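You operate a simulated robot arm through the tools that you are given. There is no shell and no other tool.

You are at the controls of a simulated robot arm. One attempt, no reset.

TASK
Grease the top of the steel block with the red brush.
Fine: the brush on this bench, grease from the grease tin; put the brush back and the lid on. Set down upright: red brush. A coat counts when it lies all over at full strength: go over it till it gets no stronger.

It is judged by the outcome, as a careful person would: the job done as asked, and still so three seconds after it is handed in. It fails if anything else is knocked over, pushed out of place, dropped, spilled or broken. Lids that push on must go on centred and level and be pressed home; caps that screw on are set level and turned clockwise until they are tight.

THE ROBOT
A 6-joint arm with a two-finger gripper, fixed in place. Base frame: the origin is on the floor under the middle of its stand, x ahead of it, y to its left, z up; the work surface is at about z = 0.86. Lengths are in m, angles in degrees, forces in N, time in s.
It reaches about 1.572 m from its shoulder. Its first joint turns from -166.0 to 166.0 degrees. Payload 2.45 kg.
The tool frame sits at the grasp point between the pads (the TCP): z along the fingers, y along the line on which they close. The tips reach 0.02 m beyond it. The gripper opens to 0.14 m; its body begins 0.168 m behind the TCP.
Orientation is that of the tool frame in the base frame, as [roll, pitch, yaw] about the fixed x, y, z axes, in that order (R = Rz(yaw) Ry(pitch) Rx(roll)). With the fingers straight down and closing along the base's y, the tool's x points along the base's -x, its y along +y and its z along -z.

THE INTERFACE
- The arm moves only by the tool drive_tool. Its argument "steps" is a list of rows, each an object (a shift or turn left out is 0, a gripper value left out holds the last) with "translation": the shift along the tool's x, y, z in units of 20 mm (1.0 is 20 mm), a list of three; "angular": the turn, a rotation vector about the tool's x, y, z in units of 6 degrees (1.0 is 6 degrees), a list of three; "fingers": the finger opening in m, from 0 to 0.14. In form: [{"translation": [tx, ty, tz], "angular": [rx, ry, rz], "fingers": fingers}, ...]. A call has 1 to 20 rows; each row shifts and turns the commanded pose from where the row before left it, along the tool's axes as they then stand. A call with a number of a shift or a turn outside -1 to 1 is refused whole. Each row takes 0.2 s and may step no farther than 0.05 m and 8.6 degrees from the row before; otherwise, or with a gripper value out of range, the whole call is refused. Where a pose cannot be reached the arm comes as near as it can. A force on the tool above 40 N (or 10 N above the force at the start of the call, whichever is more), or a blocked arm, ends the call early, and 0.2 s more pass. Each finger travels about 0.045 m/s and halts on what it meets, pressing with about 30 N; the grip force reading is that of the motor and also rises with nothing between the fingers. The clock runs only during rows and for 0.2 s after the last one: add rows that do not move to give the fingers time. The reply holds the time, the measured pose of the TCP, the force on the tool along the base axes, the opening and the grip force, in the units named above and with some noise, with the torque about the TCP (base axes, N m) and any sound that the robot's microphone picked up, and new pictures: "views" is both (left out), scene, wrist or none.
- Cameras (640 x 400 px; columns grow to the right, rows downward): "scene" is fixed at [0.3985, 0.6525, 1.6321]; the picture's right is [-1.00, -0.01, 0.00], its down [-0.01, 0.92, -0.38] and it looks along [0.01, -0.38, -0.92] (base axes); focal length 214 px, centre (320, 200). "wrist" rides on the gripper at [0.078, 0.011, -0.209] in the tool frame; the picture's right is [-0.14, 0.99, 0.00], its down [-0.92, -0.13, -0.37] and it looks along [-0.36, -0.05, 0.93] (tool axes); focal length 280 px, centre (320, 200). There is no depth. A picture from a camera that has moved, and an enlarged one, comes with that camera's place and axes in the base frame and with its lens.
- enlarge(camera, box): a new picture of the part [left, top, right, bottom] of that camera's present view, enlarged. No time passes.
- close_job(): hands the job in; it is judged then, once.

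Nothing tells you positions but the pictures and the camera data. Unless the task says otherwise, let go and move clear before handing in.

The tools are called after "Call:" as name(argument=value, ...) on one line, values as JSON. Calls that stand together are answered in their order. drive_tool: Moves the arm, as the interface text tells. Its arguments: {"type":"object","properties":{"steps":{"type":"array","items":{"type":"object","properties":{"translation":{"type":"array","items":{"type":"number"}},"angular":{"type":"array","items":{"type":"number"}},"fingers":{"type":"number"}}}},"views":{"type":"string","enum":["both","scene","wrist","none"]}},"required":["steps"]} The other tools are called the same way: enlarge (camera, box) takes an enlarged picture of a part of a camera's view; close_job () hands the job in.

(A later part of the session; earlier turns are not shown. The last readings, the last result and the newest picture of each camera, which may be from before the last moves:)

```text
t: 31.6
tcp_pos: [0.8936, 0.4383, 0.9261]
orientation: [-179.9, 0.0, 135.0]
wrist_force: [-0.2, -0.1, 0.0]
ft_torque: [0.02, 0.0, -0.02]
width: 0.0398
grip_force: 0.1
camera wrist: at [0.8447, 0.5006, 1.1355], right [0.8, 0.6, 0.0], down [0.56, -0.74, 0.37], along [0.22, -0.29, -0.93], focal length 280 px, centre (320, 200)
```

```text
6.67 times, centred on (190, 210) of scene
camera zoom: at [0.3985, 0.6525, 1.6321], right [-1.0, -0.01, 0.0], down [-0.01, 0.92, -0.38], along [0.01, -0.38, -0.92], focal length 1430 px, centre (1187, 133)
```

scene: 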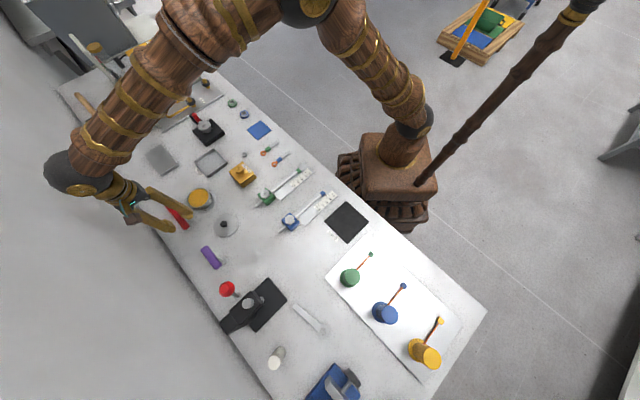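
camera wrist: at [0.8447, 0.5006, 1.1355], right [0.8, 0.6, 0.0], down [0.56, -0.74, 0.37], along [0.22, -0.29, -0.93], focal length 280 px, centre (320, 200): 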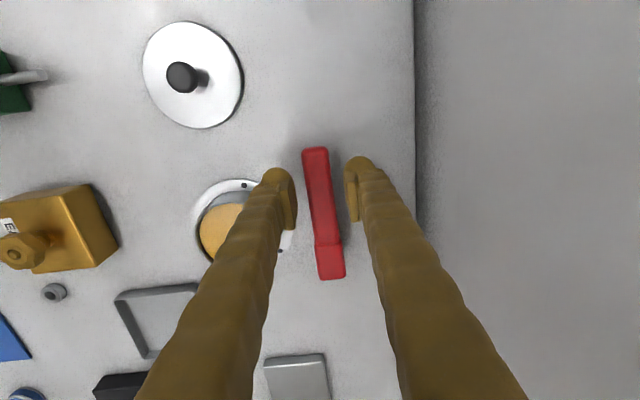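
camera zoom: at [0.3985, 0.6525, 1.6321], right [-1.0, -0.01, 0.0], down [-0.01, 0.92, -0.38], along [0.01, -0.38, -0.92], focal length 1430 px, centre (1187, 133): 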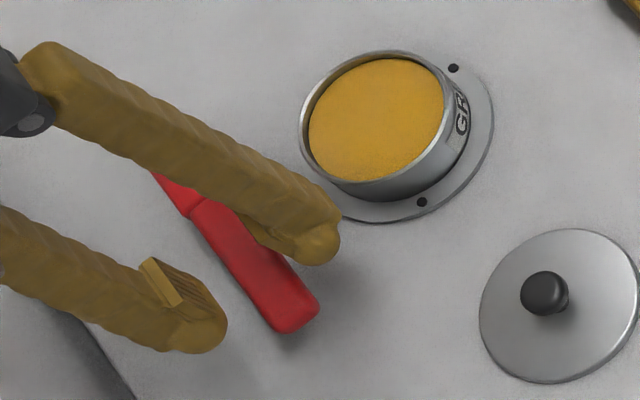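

Call:
drive_tool(steps=[{"translation": [0, 0, 0.6]}, {"translation": [0, 0, 0.5]}, {"translation": [0, 0, 0.3]}, {"translation": [0, 0, 0.2]}, {}])

Call:
enlarge(camera="wrist", box=[240, 110, 400, 250])

Call:
enlarge(camera="scene", box=[150, 180, 230, 240])

```text
t: 32.8
tcp_pos: [0.892, 0.4361, 0.8929]
orientation: [-180.0, 0.0, 134.9]
wrist_force: [0.1, -0.7, -0.6]
ft_torque: [-0.03, -0.02, -0.01]
width: 0.0403
grip_force: 0.0
camera wrist: at [0.8438, 0.5002, 1.102], right [0.8, 0.6, 0.0], down [0.56, -0.74, 0.37], along [0.22, -0.29, -0.93], focal length 280 px, centre (320, 200)
```

scene: 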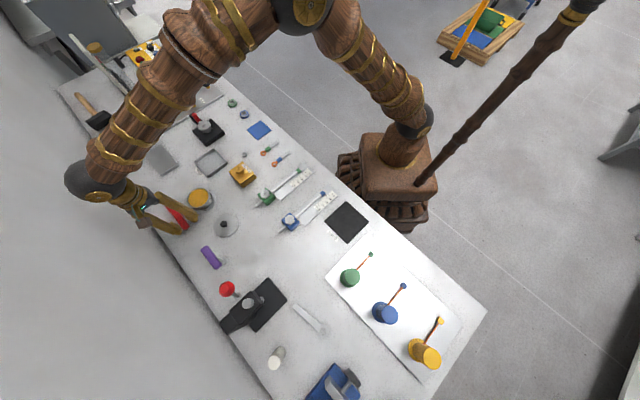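
wrist: 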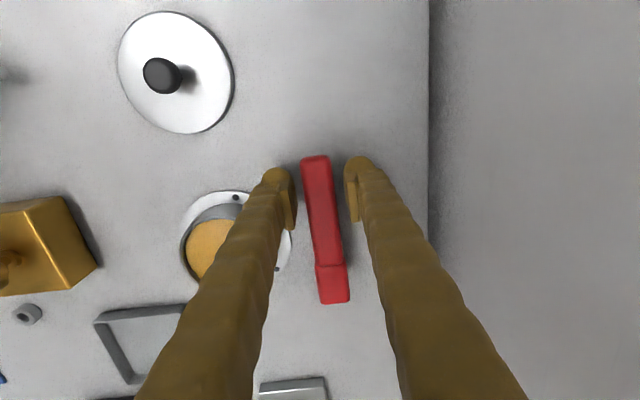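

```text
2.86 times, centred on (320, 180) of wrist
camera zoom: at [0.8438, 0.5002, 1.102], right [0.8, 0.6, 0.0], down [0.56, -0.74, 0.37], along [0.22, -0.29, -0.93], focal length 801 px, centre (320, 257)
```

zoom: 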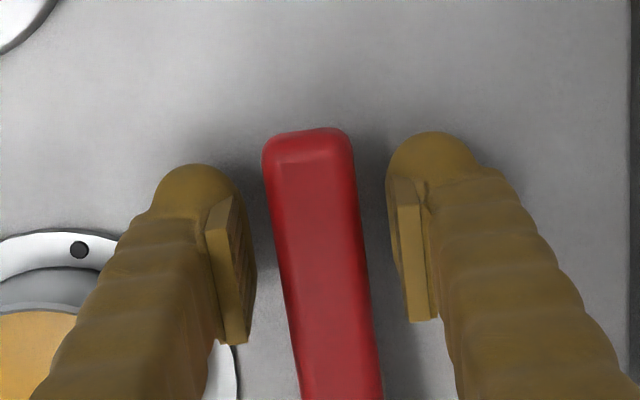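

```text
6.67 times, centred on (190, 210) of scene
camera zoom: at [0.3985, 0.6525, 1.6321], right [-1.0, -0.01, 0.0], down [-0.01, 0.92, -0.38], along [0.01, -0.38, -0.92], focal length 1430 px, centre (1187, 133)
```

zoom: 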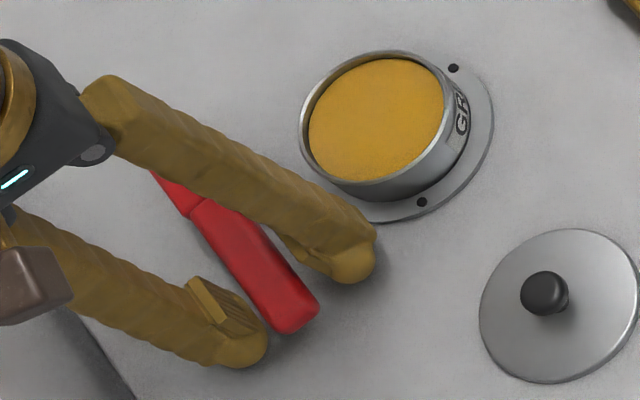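

Pads straddle the handle about 37 mm from its end. Closing on it.

Call:
drive_tool(steps=[{"fingers": 0.0}, {}, {}, {}, {}], views="wrist")

```text
t: 34.0
tcp_pos: [0.8915, 0.4383, 0.8923]
orientation: [180.0, 0.0, 135.0]
wrist_force: [0.0, -0.1, 0.8]
ft_torque: [0.04, 0.05, 0.01]
width: 0.0198
grip_force: 29.6
camera wrist: at [0.8438, 0.5002, 1.1021], right [0.8, 0.6, 0.0], down [0.56, -0.74, 0.37], along [0.22, -0.29, -0.93], focal length 280 px, centre (320, 200)
```

wrist: 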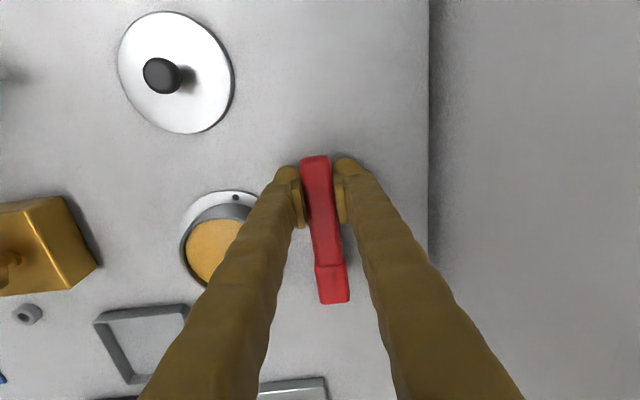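

Handle gripped (20 mm). I lift the brush straight up and look at it.

Call:
drive_tool(steps=[{"translation": [0, 0, -0.3]}, {"translation": [0, 0, -0.7]}, {"translation": [0, 0, -0.9]}, {"translation": [0, 0, -0.9]}, {"translation": [0, 0, -0.9]}, {"translation": [0, 0, -0.8]}, {}])

Call:
enlarge(camera="wrist", box=[220, 110, 420, 300])

Call:
enlarge(camera="scene", box=[110, 150, 230, 240])

```text
t: 35.6
tcp_pos: [0.8929, 0.4381, 0.9808]
orientation: [-180.0, 0.0, 135.0]
wrist_force: [-1.1, -0.9, -1.1]
ft_torque: [0.07, 0.1, -0.01]
width: 0.0196
grip_force: 30.4
camera wrist: at [0.8452, 0.5008, 1.192], right [0.8, 0.6, 0.0], down [0.56, -0.74, 0.37], along [0.22, -0.29, -0.93], focal length 280 px, centre (320, 200)
```

scene: 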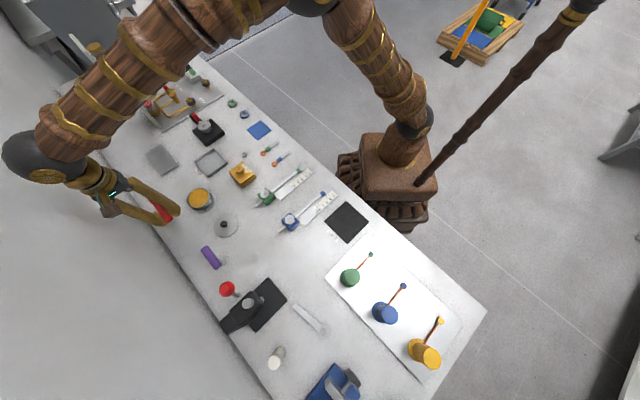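
wrist: 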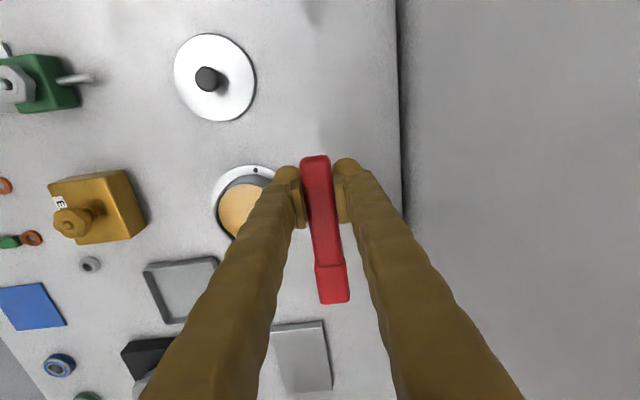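

```text
2.11 times, centred on (320, 205) of wrist
camera zoom: at [0.8452, 0.5008, 1.192], right [0.8, 0.6, 0.0], down [0.56, -0.74, 0.37], along [0.22, -0.29, -0.93], focal length 590 px, centre (320, 190)
```

zoom: 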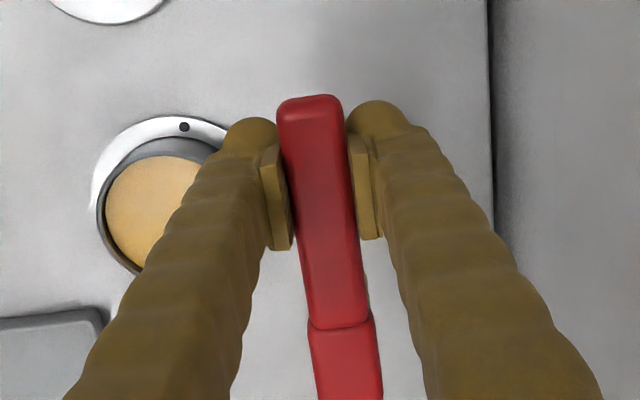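

```text
4.44 times, centred on (170, 195) of scene
camera zoom: at [0.3985, 0.6525, 1.6321], right [-1.0, -0.01, 0.0], down [-0.01, 0.92, -0.38], along [0.01, -0.38, -0.92], focal length 953 px, centre (987, 222)
```

zoom: 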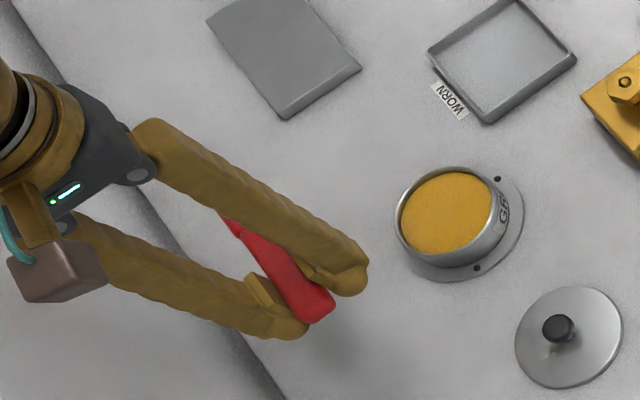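

The brush hangs steady, bristles down, head about 79 mm ahead of the grip. I carry it over the open tin.

Call:
drive_tool(steps=[{"translation": [0.33, -0.899, 0]}, {"translation": [0.33, -0.899, 0]}, {"translation": [0.33, -0.899, 0]}, {"translation": [0.33, -0.899, 0]}, {"translation": [0.33, -0.899, 0]}, {}])

Call:
enlarge(camera="wrist", box=[220, 110, 420, 310])

Call:
enlarge(camera="scene", box=[140, 160, 240, 235])

```text
t: 37.0
tcp_pos: [0.8055, 0.3953, 0.9824]
orientation: [180.0, 0.1, 135.1]
wrist_force: [0.4, 0.2, -1.8]
ft_torque: [0.03, 0.07, 0.0]
width: 0.0198
grip_force: 30.0
camera wrist: at [0.7587, 0.4577, 1.1923], right [0.8, 0.6, 0.0], down [0.56, -0.74, 0.37], along [0.22, -0.29, -0.93], focal length 280 px, centre (320, 200)
```

scene: 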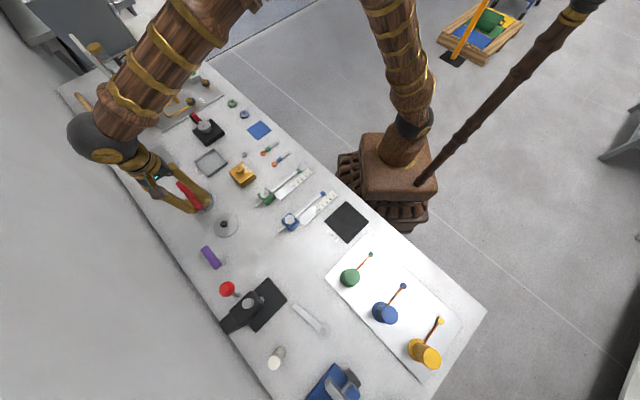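
wrist: 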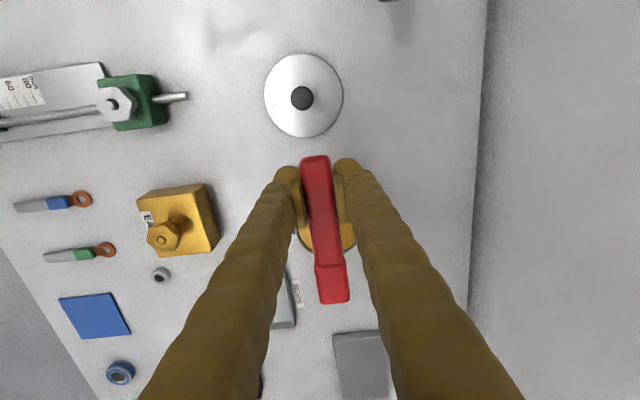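

```text
2.00 times, centred on (320, 210) of wrist
camera zoom: at [0.7587, 0.4577, 1.1923], right [0.8, 0.6, 0.0], down [0.56, -0.74, 0.37], along [0.22, -0.29, -0.93], focal length 561 px, centre (320, 180)
```

zoom: 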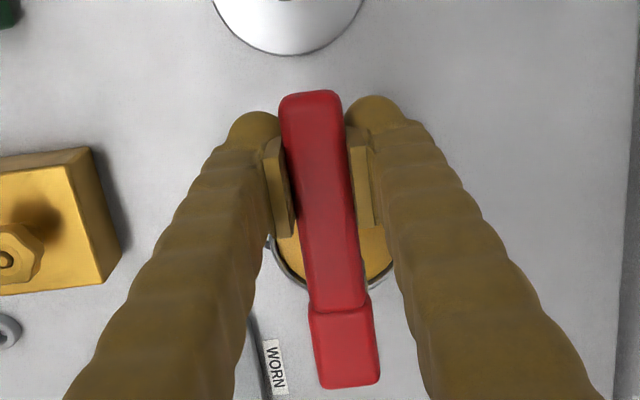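

```text
5.33 times, centred on (190, 198) of scene
camera zoom: at [0.3985, 0.6525, 1.6321], right [-1.0, -0.01, 0.0], down [-0.01, 0.92, -0.38], along [0.01, -0.38, -0.92], focal length 1144 px, centre (1013, 213)
```

zoom: 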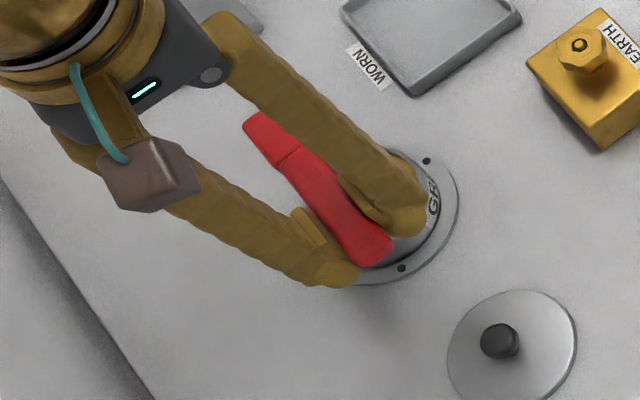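

The head is over the centre of the tin. I lower the bristles to the grease.

Call:
drive_tool(steps=[{"translation": [0, 0, 0.8]}, {"translation": [0, 0, 0.8]}, {"translation": [0, 0, 0.7]}, {"translation": [0, 0, 0.5]}, {"translation": [0, 0, 0.3]}, {}])

Call:
enlarge(camera="scene", box=[140, 160, 240, 235])

Call:
enlarge(camera="wrist", box=[220, 150, 420, 320])

```text
t: 38.4
tcp_pos: [0.8053, 0.3968, 0.9215]
orientation: [-180.0, 0.0, 135.0]
wrist_force: [0.3, 0.2, -1.1]
ft_torque: [0.06, 0.06, 0.01]
width: 0.0197
grip_force: 29.9
camera wrist: at [0.7579, 0.4586, 1.1301], right [0.8, 0.6, 0.0], down [0.56, -0.74, 0.37], along [0.22, -0.29, -0.93], focal length 280 px, centre (320, 200)
```

scene: 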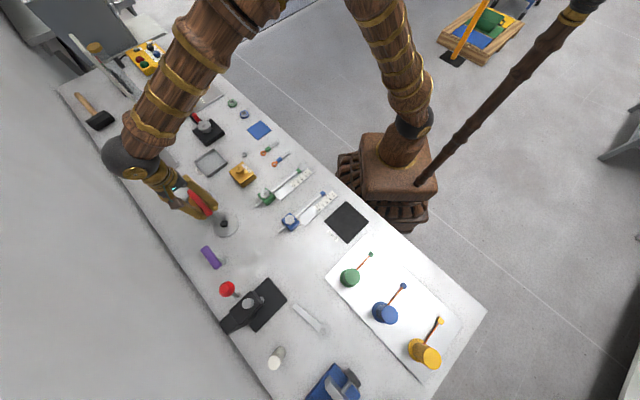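
wrist: 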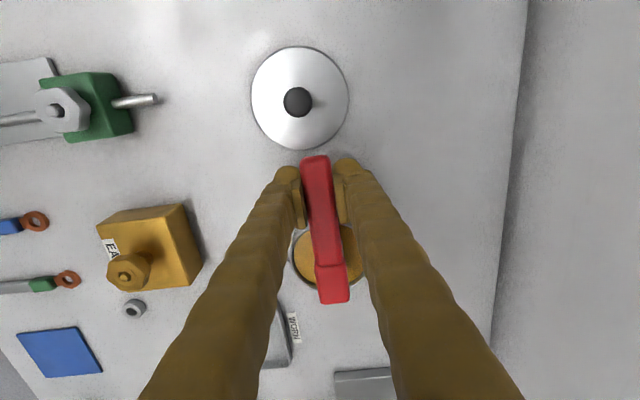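

```text
5.33 times, centred on (190, 198) of scene
camera zoom: at [0.3985, 0.6525, 1.6321], right [-1.0, -0.01, 0.0], down [-0.01, 0.92, -0.38], along [0.01, -0.38, -0.92], focal length 1144 px, centre (1013, 213)
```

zoom: 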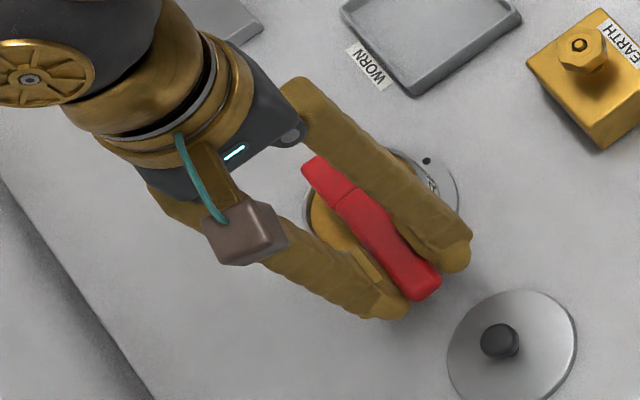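

```text
2.35 times, centred on (320, 235) of wrist
camera zoom: at [0.7579, 0.4586, 1.1301], right [0.8, 0.6, 0.0], down [0.56, -0.74, 0.37], along [0.22, -0.29, -0.93], focal length 660 px, centre (320, 118)
```

zoom: 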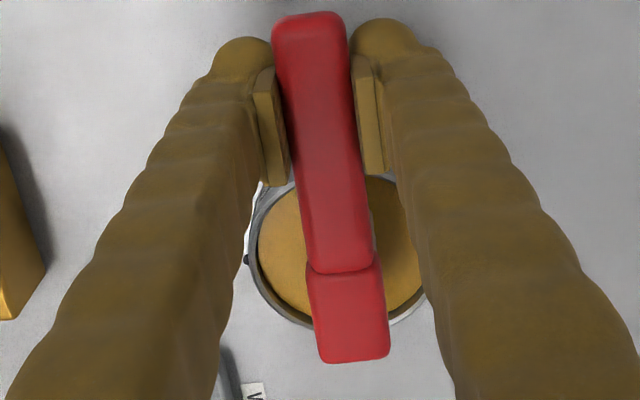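

Call:
drive_tool(steps=[{"translation": [0, 0, 0.1]}, {"translation": [0, 0, 0.1]}, {"translation": [0, 0, 0.1]}, {}], views="none")

Call:
drive_tool(steps=[{"translation": [0, 0, 0.1]}, {"translation": [0, 0, 0.1]}, {}], views="wrist")

Call:
enlarge(camera="scene", box=[140, 160, 240, 235])

```text
t: 39.4
tcp_pos: [0.806, 0.396, 0.9153]
orientation: [-180.0, 0.0, 135.1]
wrist_force: [-7.5, 5.6, 17.1]
ft_torque: [-0.56, -0.52, -0.08]
width: 0.0196
grip_force: 30.1
```

```text
t: 40.2
tcp_pos: [0.8055, 0.3957, 0.9103]
orientation: [-179.9, 0.0, 135.1]
wrist_force: [-2.0, 9.3, 17.0]
ft_torque: [-0.53, -0.58, 0.23]
width: 0.0196
grip_force: 30.1
camera wrist: at [0.7583, 0.4589, 1.1204], right [0.8, 0.6, 0.0], down [0.56, -0.74, 0.37], along [0.22, -0.29, -0.93], focal length 280 px, centre (320, 200)
```

wrist: 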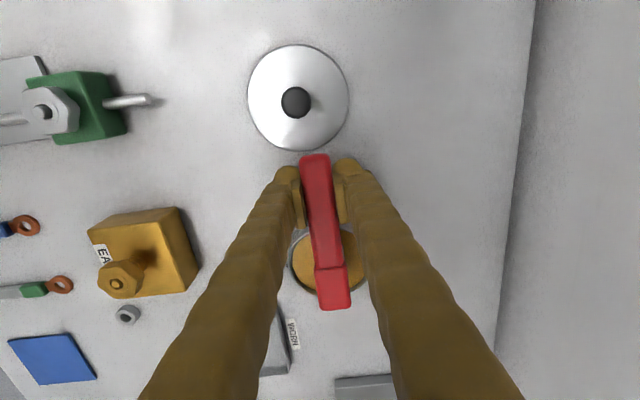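

```text
5.33 times, centred on (190, 198) of scene
camera zoom: at [0.3985, 0.6525, 1.6321], right [-1.0, -0.01, 0.0], down [-0.01, 0.92, -0.38], along [0.01, -0.38, -0.92], focal length 1144 px, centre (1013, 213)
```

zoom: 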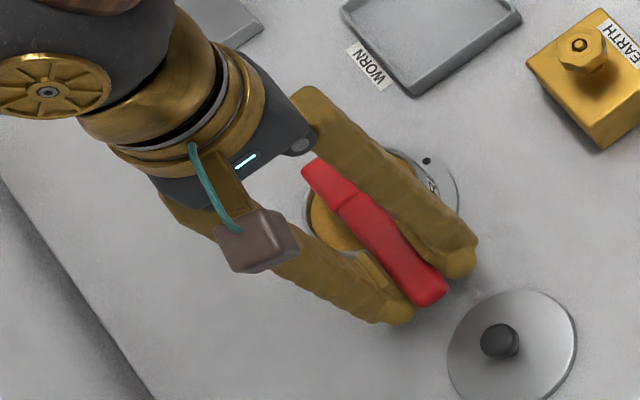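

Call:
enlarge(camera="wrist", box=[220, 150, 420, 320])

```text
2.35 times, centred on (320, 235) of wrist
camera zoom: at [0.7583, 0.4589, 1.1204], right [0.8, 0.6, 0.0], down [0.56, -0.74, 0.37], along [0.22, -0.29, -0.93], focal length 660 px, centre (320, 118)
```

zoom: 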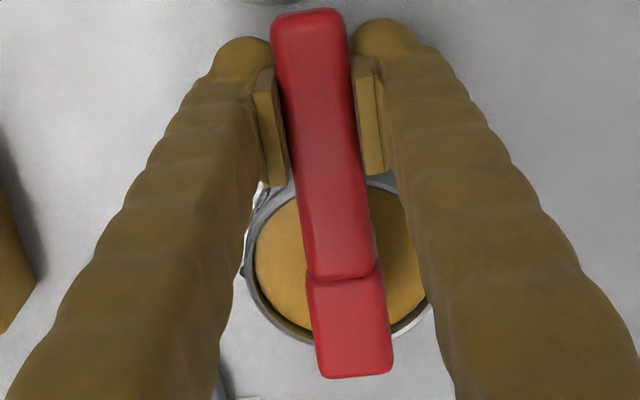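

The bristles met the grease (force ~17 N at the head) and the brush has pivoted about 5° in the grip. I lift slightly, level the head again by tilting the gripper 5.3°, and check.

Call:
drive_tool(steps=[{"translation": [0, 0, -0.3]}, {"translation": [0, 0, -0.4]}, {"angular": [0, 0.44, 0]}, {"angular": [0, 0.44, 0]}, {}])

Call:
enlarge(camera="wrist", box=[220, 150, 420, 320])

Call:
enlarge(camera="scene", box=[140, 160, 240, 235])

```text
t: 41.4
tcp_pos: [0.8068, 0.3968, 0.9268]
orientation: [-180.0, -5.3, 134.9]
wrist_force: [0.2, 0.0, -1.9]
ft_torque: [0.08, 0.04, 0.02]
width: 0.0197
grip_force: 30.0
camera wrist: at [0.7718, 0.4458, 1.1408], right [0.8, 0.6, -0.01], down [0.58, -0.76, 0.28], along [0.16, -0.23, -0.96], focal length 280 px, centre (320, 200)
```

scene: 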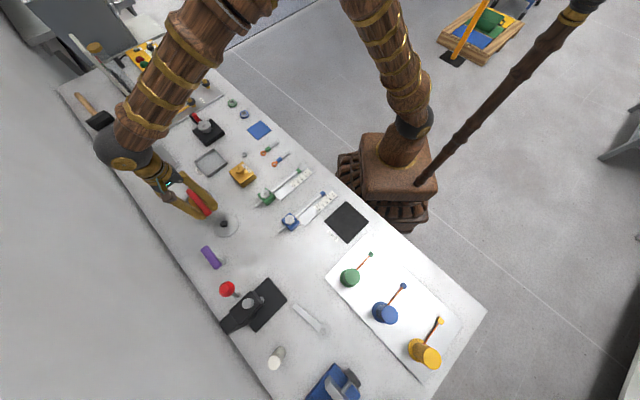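
wrist: 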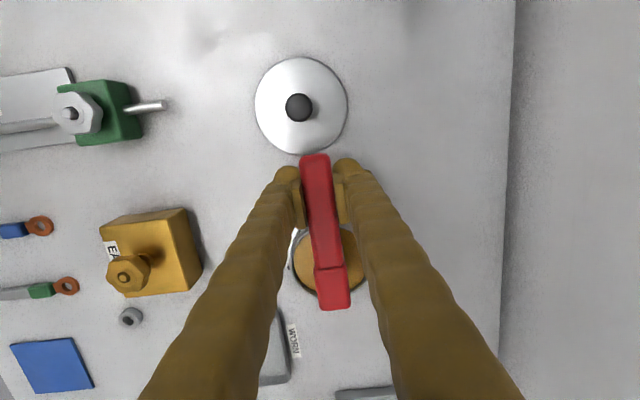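

```text
2.35 times, centred on (320, 235) of wrist
camera zoom: at [0.7718, 0.4458, 1.1408], right [0.8, 0.6, -0.01], down [0.58, -0.76, 0.28], along [0.16, -0.23, -0.96], focal length 660 px, centre (320, 118)
```

zoom: 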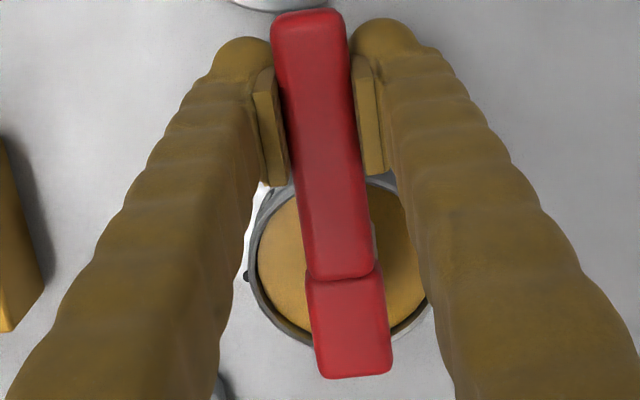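

```text
5.33 times, centred on (190, 198) of scene
camera zoom: at [0.3985, 0.6525, 1.6321], right [-1.0, -0.01, 0.0], down [-0.01, 0.92, -0.38], along [0.01, -0.38, -0.92], focal length 1144 px, centre (1013, 213)
```

zoom: 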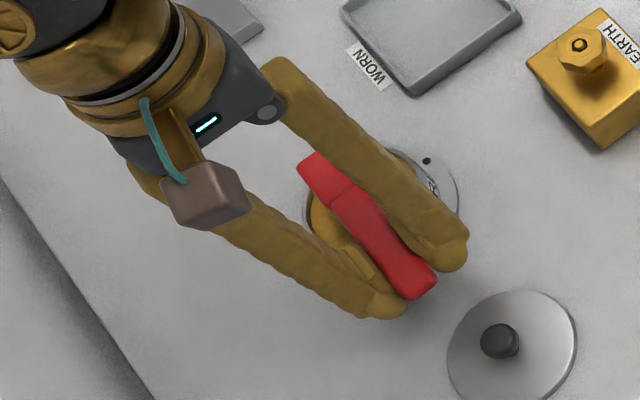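

The brush is level again. I press it gently into the grease a second time.

Call:
drive_tool(steps=[{"translation": [-0.014, 0, 0.15]}, {"translation": [-0.014, 0, 0.15]}, {}], views="none")

Call:
drive_tool(steps=[{"translation": [-0.005, 0, 0.05]}, {}], views="none")

Call:
drive_tool(steps=[{"translation": [-0.005, 0, 0.05]}, {}], views="none")

```text
t: 42.2
tcp_pos: [0.8067, 0.397, 0.9192]
orientation: [-180.0, -5.4, 135.0]
wrist_force: [0.1, -0.4, -0.9]
ft_torque: [0.05, 0.1, 0.01]
width: 0.0197
grip_force: 30.3
```

```text
t: 42.8
tcp_pos: [0.8058, 0.3981, 0.918]
orientation: [180.0, -5.3, 135.1]
wrist_force: [0.1, 0.6, -2.0]
ft_torque: [0.04, 0.06, 0.02]
width: 0.0195
grip_force: 29.5
```

```text
t: 43.4
tcp_pos: [0.8055, 0.3961, 0.9165]
orientation: [-180.0, -5.3, 134.9]
wrist_force: [0.5, 0.4, 1.4]
ft_torque: [-0.14, -0.17, 0.05]
width: 0.0196
grip_force: 30.3
```

Call:
drive_tool(steps=[{"translation": [-0.0025, 0, 0.025]}, {}, {}, {}], views="none")

```text
t: 44.4
tcp_pos: [0.8049, 0.3975, 0.9162]
orientation: [180.0, -5.2, 134.9]
wrist_force: [2.3, -1.3, 5.7]
ft_torque: [-0.45, -0.46, 0.07]
width: 0.0196
grip_force: 29.9
```

Call:
drive_tool(steps=[{"translation": [0.02, 0, -0.2]}, {"translation": [0.055, 0, -0.6]}, {"translation": [0.083, 0, -0.9]}, {"translation": [0.083, 0, -0.9]}, {"translation": [0.083, 0, -0.9]}, {}])

Call:
enlarge(camera="scene", box=[140, 150, 240, 225])

Call:
enlarge(camera="wrist", box=[220, 150, 420, 320])

```text
t: 45.8
tcp_pos: [0.8035, 0.3964, 0.9873]
orientation: [-180.0, -5.3, 135.0]
wrist_force: [0.5, -0.2, -1.4]
ft_torque: [0.06, 0.1, 0.02]
width: 0.0196
grip_force: 30.4
camera wrist: at [0.7694, 0.4455, 1.2031], right [0.8, 0.6, -0.01], down [0.58, -0.76, 0.28], along [0.16, -0.23, -0.96], focal length 280 px, centre (320, 200)
```

scene: 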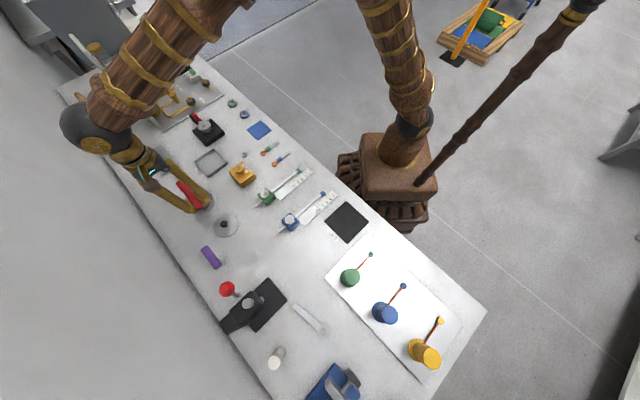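
wrist: 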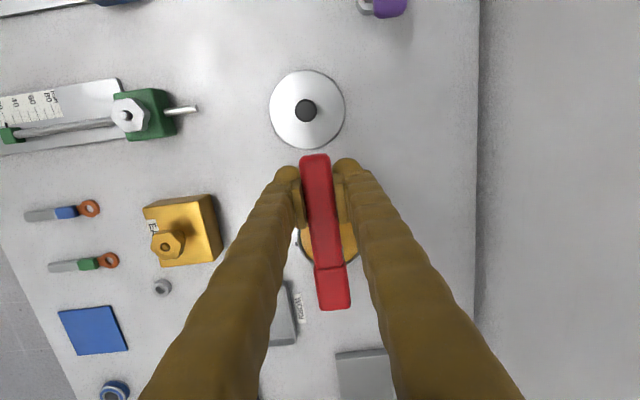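

```text
5.33 times, centred on (190, 188) of scene
camera zoom: at [0.3985, 0.6525, 1.6321], right [-1.0, -0.01, 0.0], down [-0.01, 0.92, -0.38], along [0.01, -0.38, -0.92], focal length 1144 px, centre (1013, 267)
```

zoom: 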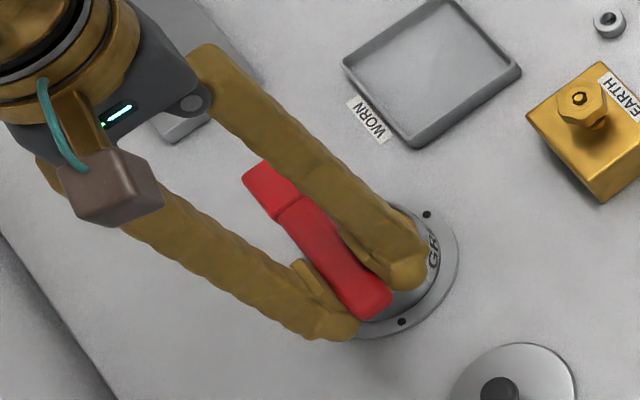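

```text
2.35 times, centred on (320, 235) of wrist
camera zoom: at [0.7694, 0.4455, 1.2031], right [0.8, 0.6, -0.01], down [0.58, -0.76, 0.28], along [0.16, -0.23, -0.96], focal length 660 px, centre (320, 118)
```

zoom: 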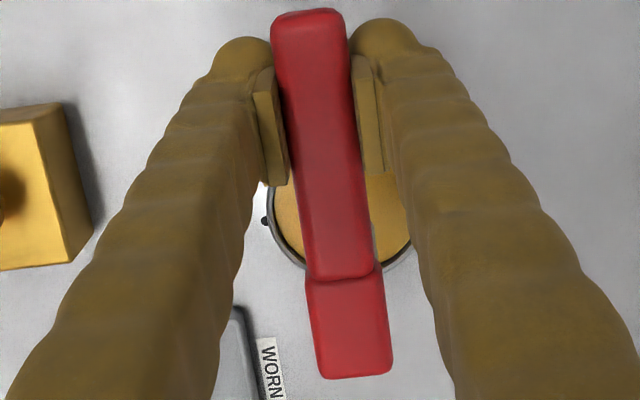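

The brush is loaded and level. Now I carry it along the bench to hover over the steel block.

Call:
drive_tool(steps=[{"translation": [-0.96, 0.0336, -0.0891]}, {"translation": [-0.96, 0.0336, -0.0891]}, {"translation": [-0.96, 0.0336, -0.0891]}, {"translation": [-0.96, 0.0336, -0.0891]}, {"translation": [-0.96, 0.0336, -0.0891]}, {"translation": [-0.96, 0.0336, -0.0891]}, {"translation": [-0.96, 0.0336, -0.0891]}, {"translation": [-0.96, 0.0336, -0.0891]}, {"translation": [-0.96, 0.0336, -0.0891]}, {"translation": [-0.96, 0.0336, -0.0891]}, {"translation": [-0.96, 0.0336, -0.0891]}, {"translation": [-0.96, 0.0336, -0.0891]}, {"translation": [-0.96, 0.0336, -0.0891]}, {"translation": [-0.96, 0.0336, -0.0891]}, {}])

Call:
enlarge(camera="wrist", box=[220, 120, 420, 320])

Call:
enlarge(camera="scene", box=[90, 110, 210, 200])

```text
t: 49.0
tcp_pos: [1.002, 0.2115, 0.9874]
orientation: [-180.0, -5.4, 135.0]
wrist_force: [-0.6, -0.2, -0.8]
ft_torque: [0.08, 0.08, -0.02]
width: 0.0196
grip_force: 30.0
camera wrist: at [0.9679, 0.2606, 1.2026], right [0.8, 0.6, -0.01], down [0.58, -0.76, 0.28], along [0.16, -0.23, -0.96], focal length 280 px, centre (320, 200)
```

scene: 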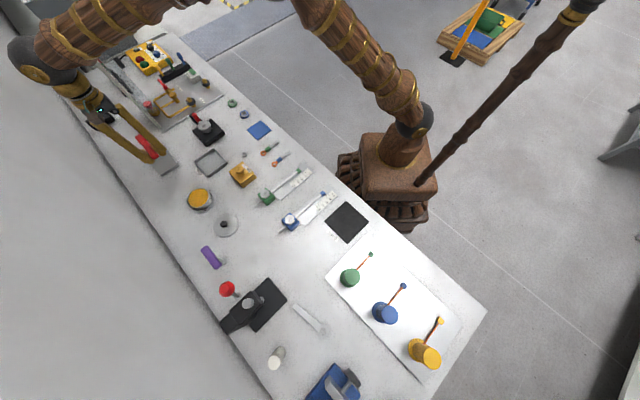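
wrist: 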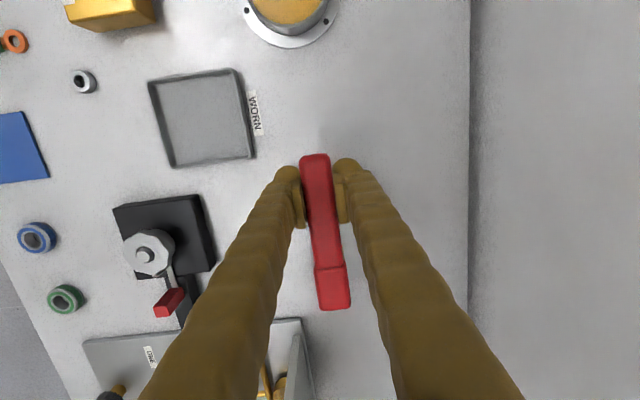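

```text
2.00 times, centred on (320, 220) of wrist
camera zoom: at [0.9679, 0.2606, 1.2026], right [0.8, 0.6, -0.01], down [0.58, -0.76, 0.28], along [0.16, -0.23, -0.96], focal length 561 px, centre (320, 160)
```

zoom: 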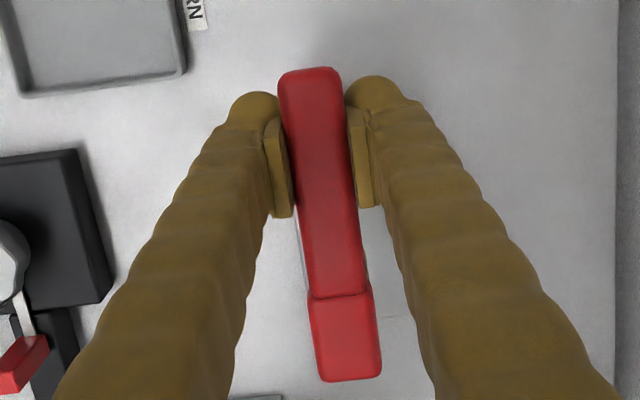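

```text
4.44 times, centred on (150, 155) of scene
camera zoom: at [0.3985, 0.6525, 1.6321], right [-1.0, -0.01, 0.0], down [-0.01, 0.92, -0.38], along [0.01, -0.38, -0.92], focal length 953 px, centre (1076, 400)
```

zoom: 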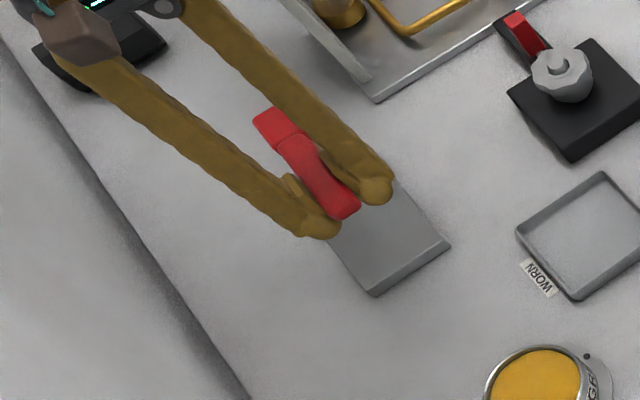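

The brush is above the block with the gripper clear of the tall gauge panel. I lower to just above the surface, then creep until contact.

Call:
drive_tool(steps=[{"translation": [-0.069, 0, 0.745]}, {"translation": [-0.069, 0, 0.745]}, {"translation": [-0.069, 0, 0.745]}, {"translation": [-0.069, 0, 0.745]}, {"translation": [-0.069, 0, 0.745]}, {}])

Call:
enlarge(camera="scene", box=[110, 120, 210, 195])

Call:
enlarge(camera="wrist", box=[220, 120, 420, 320])

```text
t: 50.4
tcp_pos: [1.0041, 0.2152, 0.9137]
orientation: [179.9, -5.3, 135.0]
wrist_force: [-0.3, 0.8, -1.4]
ft_torque: [0.07, 0.09, 0.0]
width: 0.0198
grip_force: 30.0
camera wrist: at [0.9693, 0.2636, 1.1288], right [0.8, 0.6, -0.01], down [0.58, -0.76, 0.28], along [0.16, -0.23, -0.96], focal length 280 px, centre (320, 200)
```

scene: 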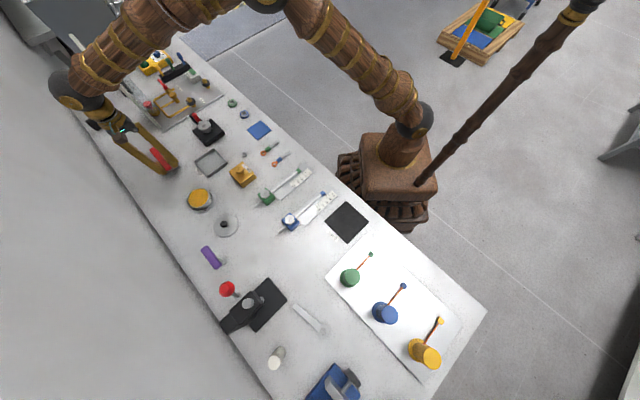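
wrist: 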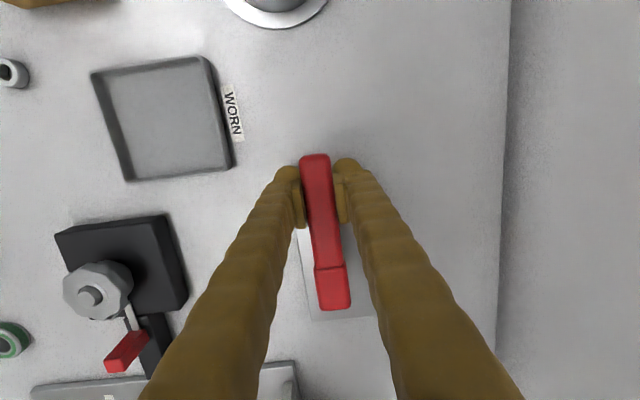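

```text
5.33 times, centred on (160, 158) of scene
camera zoom: at [0.3985, 0.6525, 1.6321], right [-1.0, -0.01, 0.0], down [-0.01, 0.92, -0.38], along [0.01, -0.38, -0.92], focal length 1144 px, centre (1173, 427)
```

zoom: 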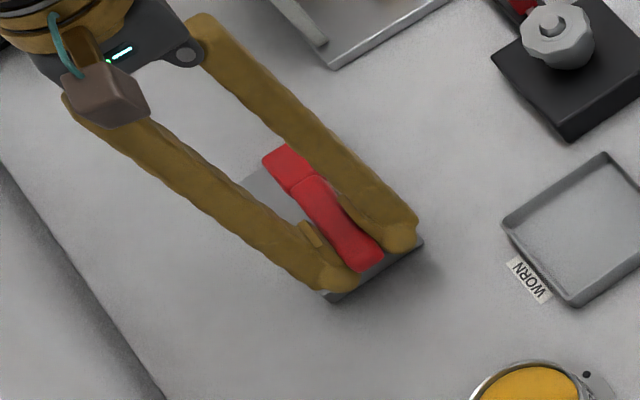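

```text
2.00 times, centred on (320, 220) of wrist
camera zoom: at [0.9693, 0.2636, 1.1288], right [0.8, 0.6, -0.01], down [0.58, -0.76, 0.28], along [0.16, -0.23, -0.96], focal length 561 px, centre (320, 160)
```

zoom: 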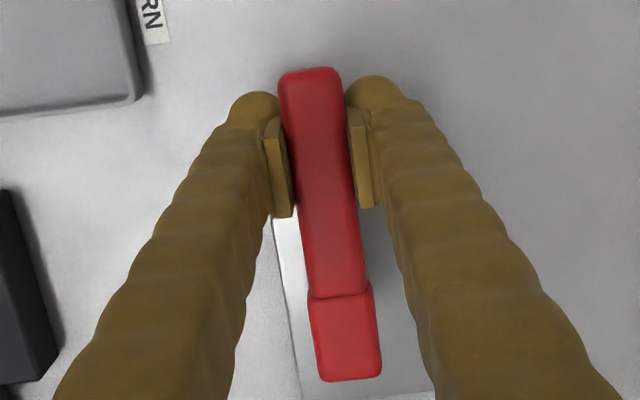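

Geometry confirmed: the block's left edge is at v≈0.830 and the head sits over its middle. Now I creep down to contact.

Call:
drive_tool(steps=[{"translation": [-0.014, 0, 0.15]}, {}], views="none")

Call:
drive_tool(steps=[{"translation": [-0.005, 0, 0.05]}, {}], views="none")

Call:
drive_tool(steps=[{"translation": [-0.005, 0, 0.05]}, {}], views="none")

```text
t: 51.0
tcp_pos: [1.003, 0.212, 0.9108]
orientation: [180.0, -5.3, 135.0]
wrist_force: [0.1, -1.0, -1.3]
ft_torque: [0.07, 0.05, -0.02]
width: 0.0195
grip_force: 30.2
```

```text
t: 51.6
tcp_pos: [1.0045, 0.2138, 0.908]
orientation: [-179.9, -5.3, 134.9]
wrist_force: [0.3, -0.4, -0.6]
ft_torque: [0.05, 0.05, 0.03]
width: 0.0194
grip_force: 30.2
```

```text
t: 52.2
tcp_pos: [1.0036, 0.2143, 0.9081]
orientation: [180.0, -5.3, 135.0]
wrist_force: [0.3, -0.2, -0.9]
ft_torque: [0.07, 0.06, 0.01]
width: 0.0196
grip_force: 30.0
```

Call:
drive_tool(steps=[{"translation": [-0.005, 0, 0.05]}, {}], views="none")

Call:
drive_tool(steps=[{"translation": [-0.005, 0, 0.05]}, {}], views="none")

Call:
drive_tool(steps=[{"translation": [-0.005, 0, 0.05]}, {}], views="none")

```text
t: 52.8
tcp_pos: [1.0038, 0.213, 0.9062]
orientation: [179.9, -5.3, 135.0]
wrist_force: [-0.1, 0.0, -1.1]
ft_torque: [0.08, 0.1, 0.01]
width: 0.0197
grip_force: 30.2
```

```text
t: 53.4
tcp_pos: [1.0036, 0.2123, 0.9057]
orientation: [-179.9, -5.3, 135.0]
wrist_force: [-0.1, 1.0, 2.9]
ft_torque: [-0.18, -0.23, 0.03]
width: 0.0195
grip_force: 30.3
```

```text
t: 54.0
tcp_pos: [1.0033, 0.2134, 0.9037]
orientation: [-180.0, -5.2, 135.0]
wrist_force: [1.0, 0.9, 10.2]
ft_torque: [-0.7, -0.72, 0.09]
width: 0.0197
grip_force: 30.1
```

Light full contact is made (~10 N at command z 0.904, fully across the head). I back off slightly and make the first stroke to the far end.

Call:
drive_tool(steps=[{"translation": [0.002, 0, -0.02]}, {"translation": [-0.4505, 0, -0.0416]}, {"translation": [-0.4505, 0, -0.0416]}, {"translation": [-0.4505, 0, -0.0416]}, {}], views="scene")

Call:
enlarge(camera="scene", box=[110, 120, 210, 195])

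Call:
enlarge(camera="wrist", box=[220, 140, 420, 340])

```text
t: 55.2
tcp_pos: [1.0234, 0.1935, 0.9039]
orientation: [180.0, -5.3, 135.0]
wrist_force: [-3.0, 4.2, 9.5]
ft_torque: [-0.6, -0.64, 0.03]
width: 0.0196
grip_force: 29.7
```

scene: 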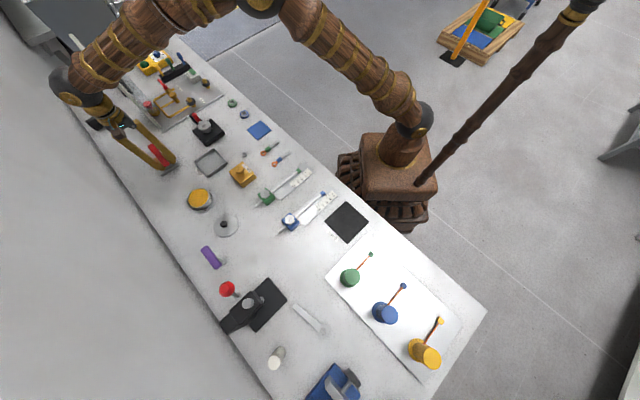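

```text
5.33 times, centred on (160, 158) of scene
camera zoom: at [0.3985, 0.6525, 1.6321], right [-1.0, -0.01, 0.0], down [-0.01, 0.92, -0.38], along [0.01, -0.38, -0.92], focal length 1144 px, centre (1173, 427)
```

zoom: 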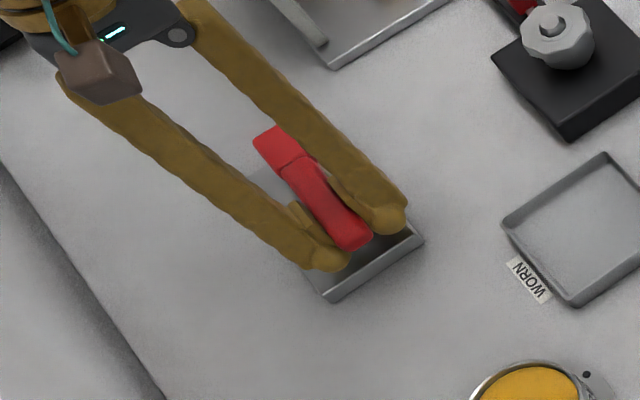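

```text
2.00 times, centred on (320, 240) of wrist
camera zoom: at [0.9886, 0.242, 1.1204], right [0.8, 0.6, -0.01], down [0.58, -0.76, 0.28], along [0.16, -0.23, -0.96], focal length 561 px, centre (320, 120)
```

zoom: 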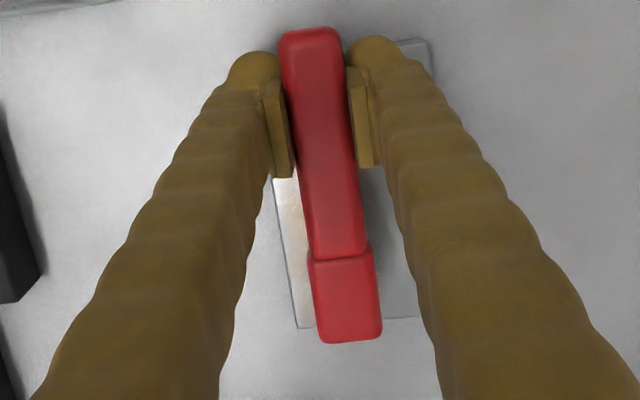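

Call:
drive_tool(steps=[{"translation": [-0.4505, 0, -0.0416]}, {"translation": [-0.4505, 0, -0.0416]}, {"translation": [-0.4505, 0, -0.0416]}, {"translation": [0.448, 0, 0.0414]}, {"translation": [0.448, 0, 0.0414]}, {"translation": [0.448, 0, 0.0414]}, {"translation": [0.448, 0, 0.0414]}, {"translation": [0.448, 0, 0.0414]}, {"translation": [0.448, 0, 0.0414]}, {}], views="scene")

Call:
enlarge(camera="wrist", box=[220, 140, 420, 340])

```text
t: 57.4
tcp_pos: [1.0021, 0.2136, 0.9044]
orientation: [180.0, -5.3, 135.0]
wrist_force: [-0.4, -0.6, -1.3]
ft_torque: [0.09, 0.08, -0.01]
width: 0.0196
grip_force: 29.4
```

scene: 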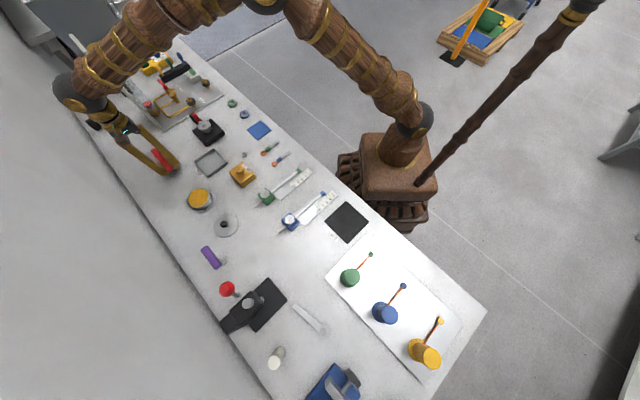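

```text
2.00 times, centred on (320, 240) of wrist
camera zoom: at [0.9686, 0.2632, 1.1207], right [0.8, 0.6, -0.01], down [0.58, -0.76, 0.28], along [0.16, -0.23, -0.96], focal length 561 px, centre (320, 120)
```

zoom: 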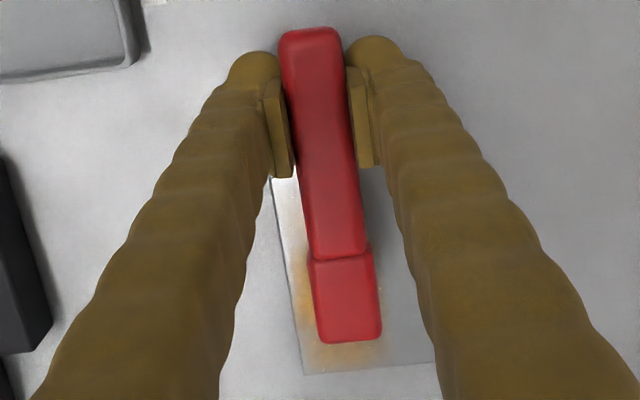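

A light yellow film is appearing. The brush pivoted up a touch on the pull stroke and lost contact, so I re-level by tiny rotations until it touches again.

Call:
drive_tool(steps=[{"angular": [0, 0.05, 0]}, {}], views="none")

Call:
drive_tool(steps=[{"angular": [0, 0.05, 0]}, {}], views="none")

Call:
drive_tool(steps=[{"angular": [0, 0.05, 0]}, {}], views="none")

```text
t: 58.0
tcp_pos: [1.0035, 0.2129, 0.9045]
orientation: [-179.9, -5.7, 135.1]
wrist_force: [0.4, -0.5, -1.8]
ft_torque: [0.02, 0.07, -0.03]
width: 0.0197
grip_force: 30.0
```

```text
t: 58.6
tcp_pos: [1.0042, 0.2134, 0.9051]
orientation: [-179.9, -5.9, 135.0]
wrist_force: [0.3, -0.1, 1.9]
ft_torque: [-0.15, -0.15, 0.01]
width: 0.0194
grip_force: 30.0
```

```text
t: 59.2
tcp_pos: [1.0028, 0.2138, 0.9058]
orientation: [-180.0, -6.3, 135.1]
wrist_force: [-2.0, 2.1, 11.1]
ft_torque: [-0.67, -0.66, 0.04]
width: 0.0197
grip_force: 30.3
```

Call:
drive_tool(steps=[{"angular": [0, -0.03, 0]}, {"translation": [0.4475, 0, 0.047]}, {"translation": [0.4475, 0, 0.047]}, {"translation": [0.4475, 0, 0.047]}, {}], views="none")

Call:
drive_tool(steps=[{"translation": [0.4475, 0, 0.047]}, {"translation": [0.4475, 0, 0.047]}, {"translation": [0.4475, 0, 0.047]}, {}], views="scene")

Call:
enlarge(camera="wrist", box=[220, 140, 420, 340])

Call:
enlarge(camera="scene", box=[110, 120, 210, 195])

```text
t: 60.4
tcp_pos: [0.9838, 0.2317, 0.9042]
orientation: [179.9, -6.0, 135.0]
wrist_force: [0.0, 0.4, -1.4]
ft_torque: [0.06, 0.06, 0.05]
width: 0.0197
grip_force: 30.3
```

```text
t: 61.4
tcp_pos: [0.9657, 0.2504, 0.9039]
orientation: [180.0, -6.0, 135.0]
wrist_force: [3.2, -0.3, 9.2]
ft_torque: [-0.69, -0.71, 0.16]
width: 0.0195
grip_force: 30.3
```

scene: 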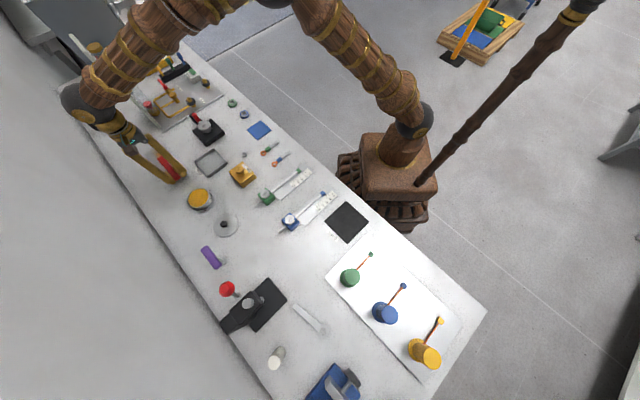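

```text
2.00 times, centred on (320, 240) of wrist
camera zoom: at [0.9333, 0.2979, 1.1203], right [0.8, 0.6, -0.01], down [0.58, -0.76, 0.27], along [0.15, -0.22, -0.96], focal length 561 px, centre (320, 120)
```

zoom: 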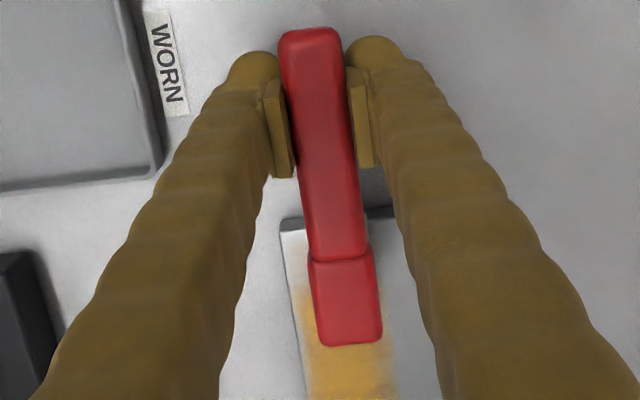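

```text
5.33 times, centred on (160, 158) of scene
camera zoom: at [0.3985, 0.6525, 1.6321], right [-1.0, -0.01, 0.0], down [-0.01, 0.92, -0.38], along [0.01, -0.38, -0.92], focal length 1144 px, centre (1173, 427)
```

zoom: 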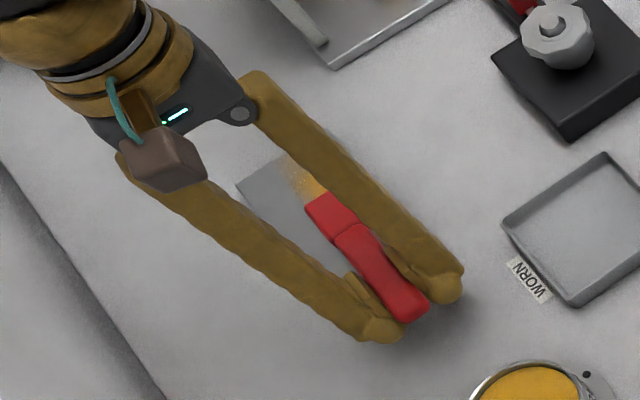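

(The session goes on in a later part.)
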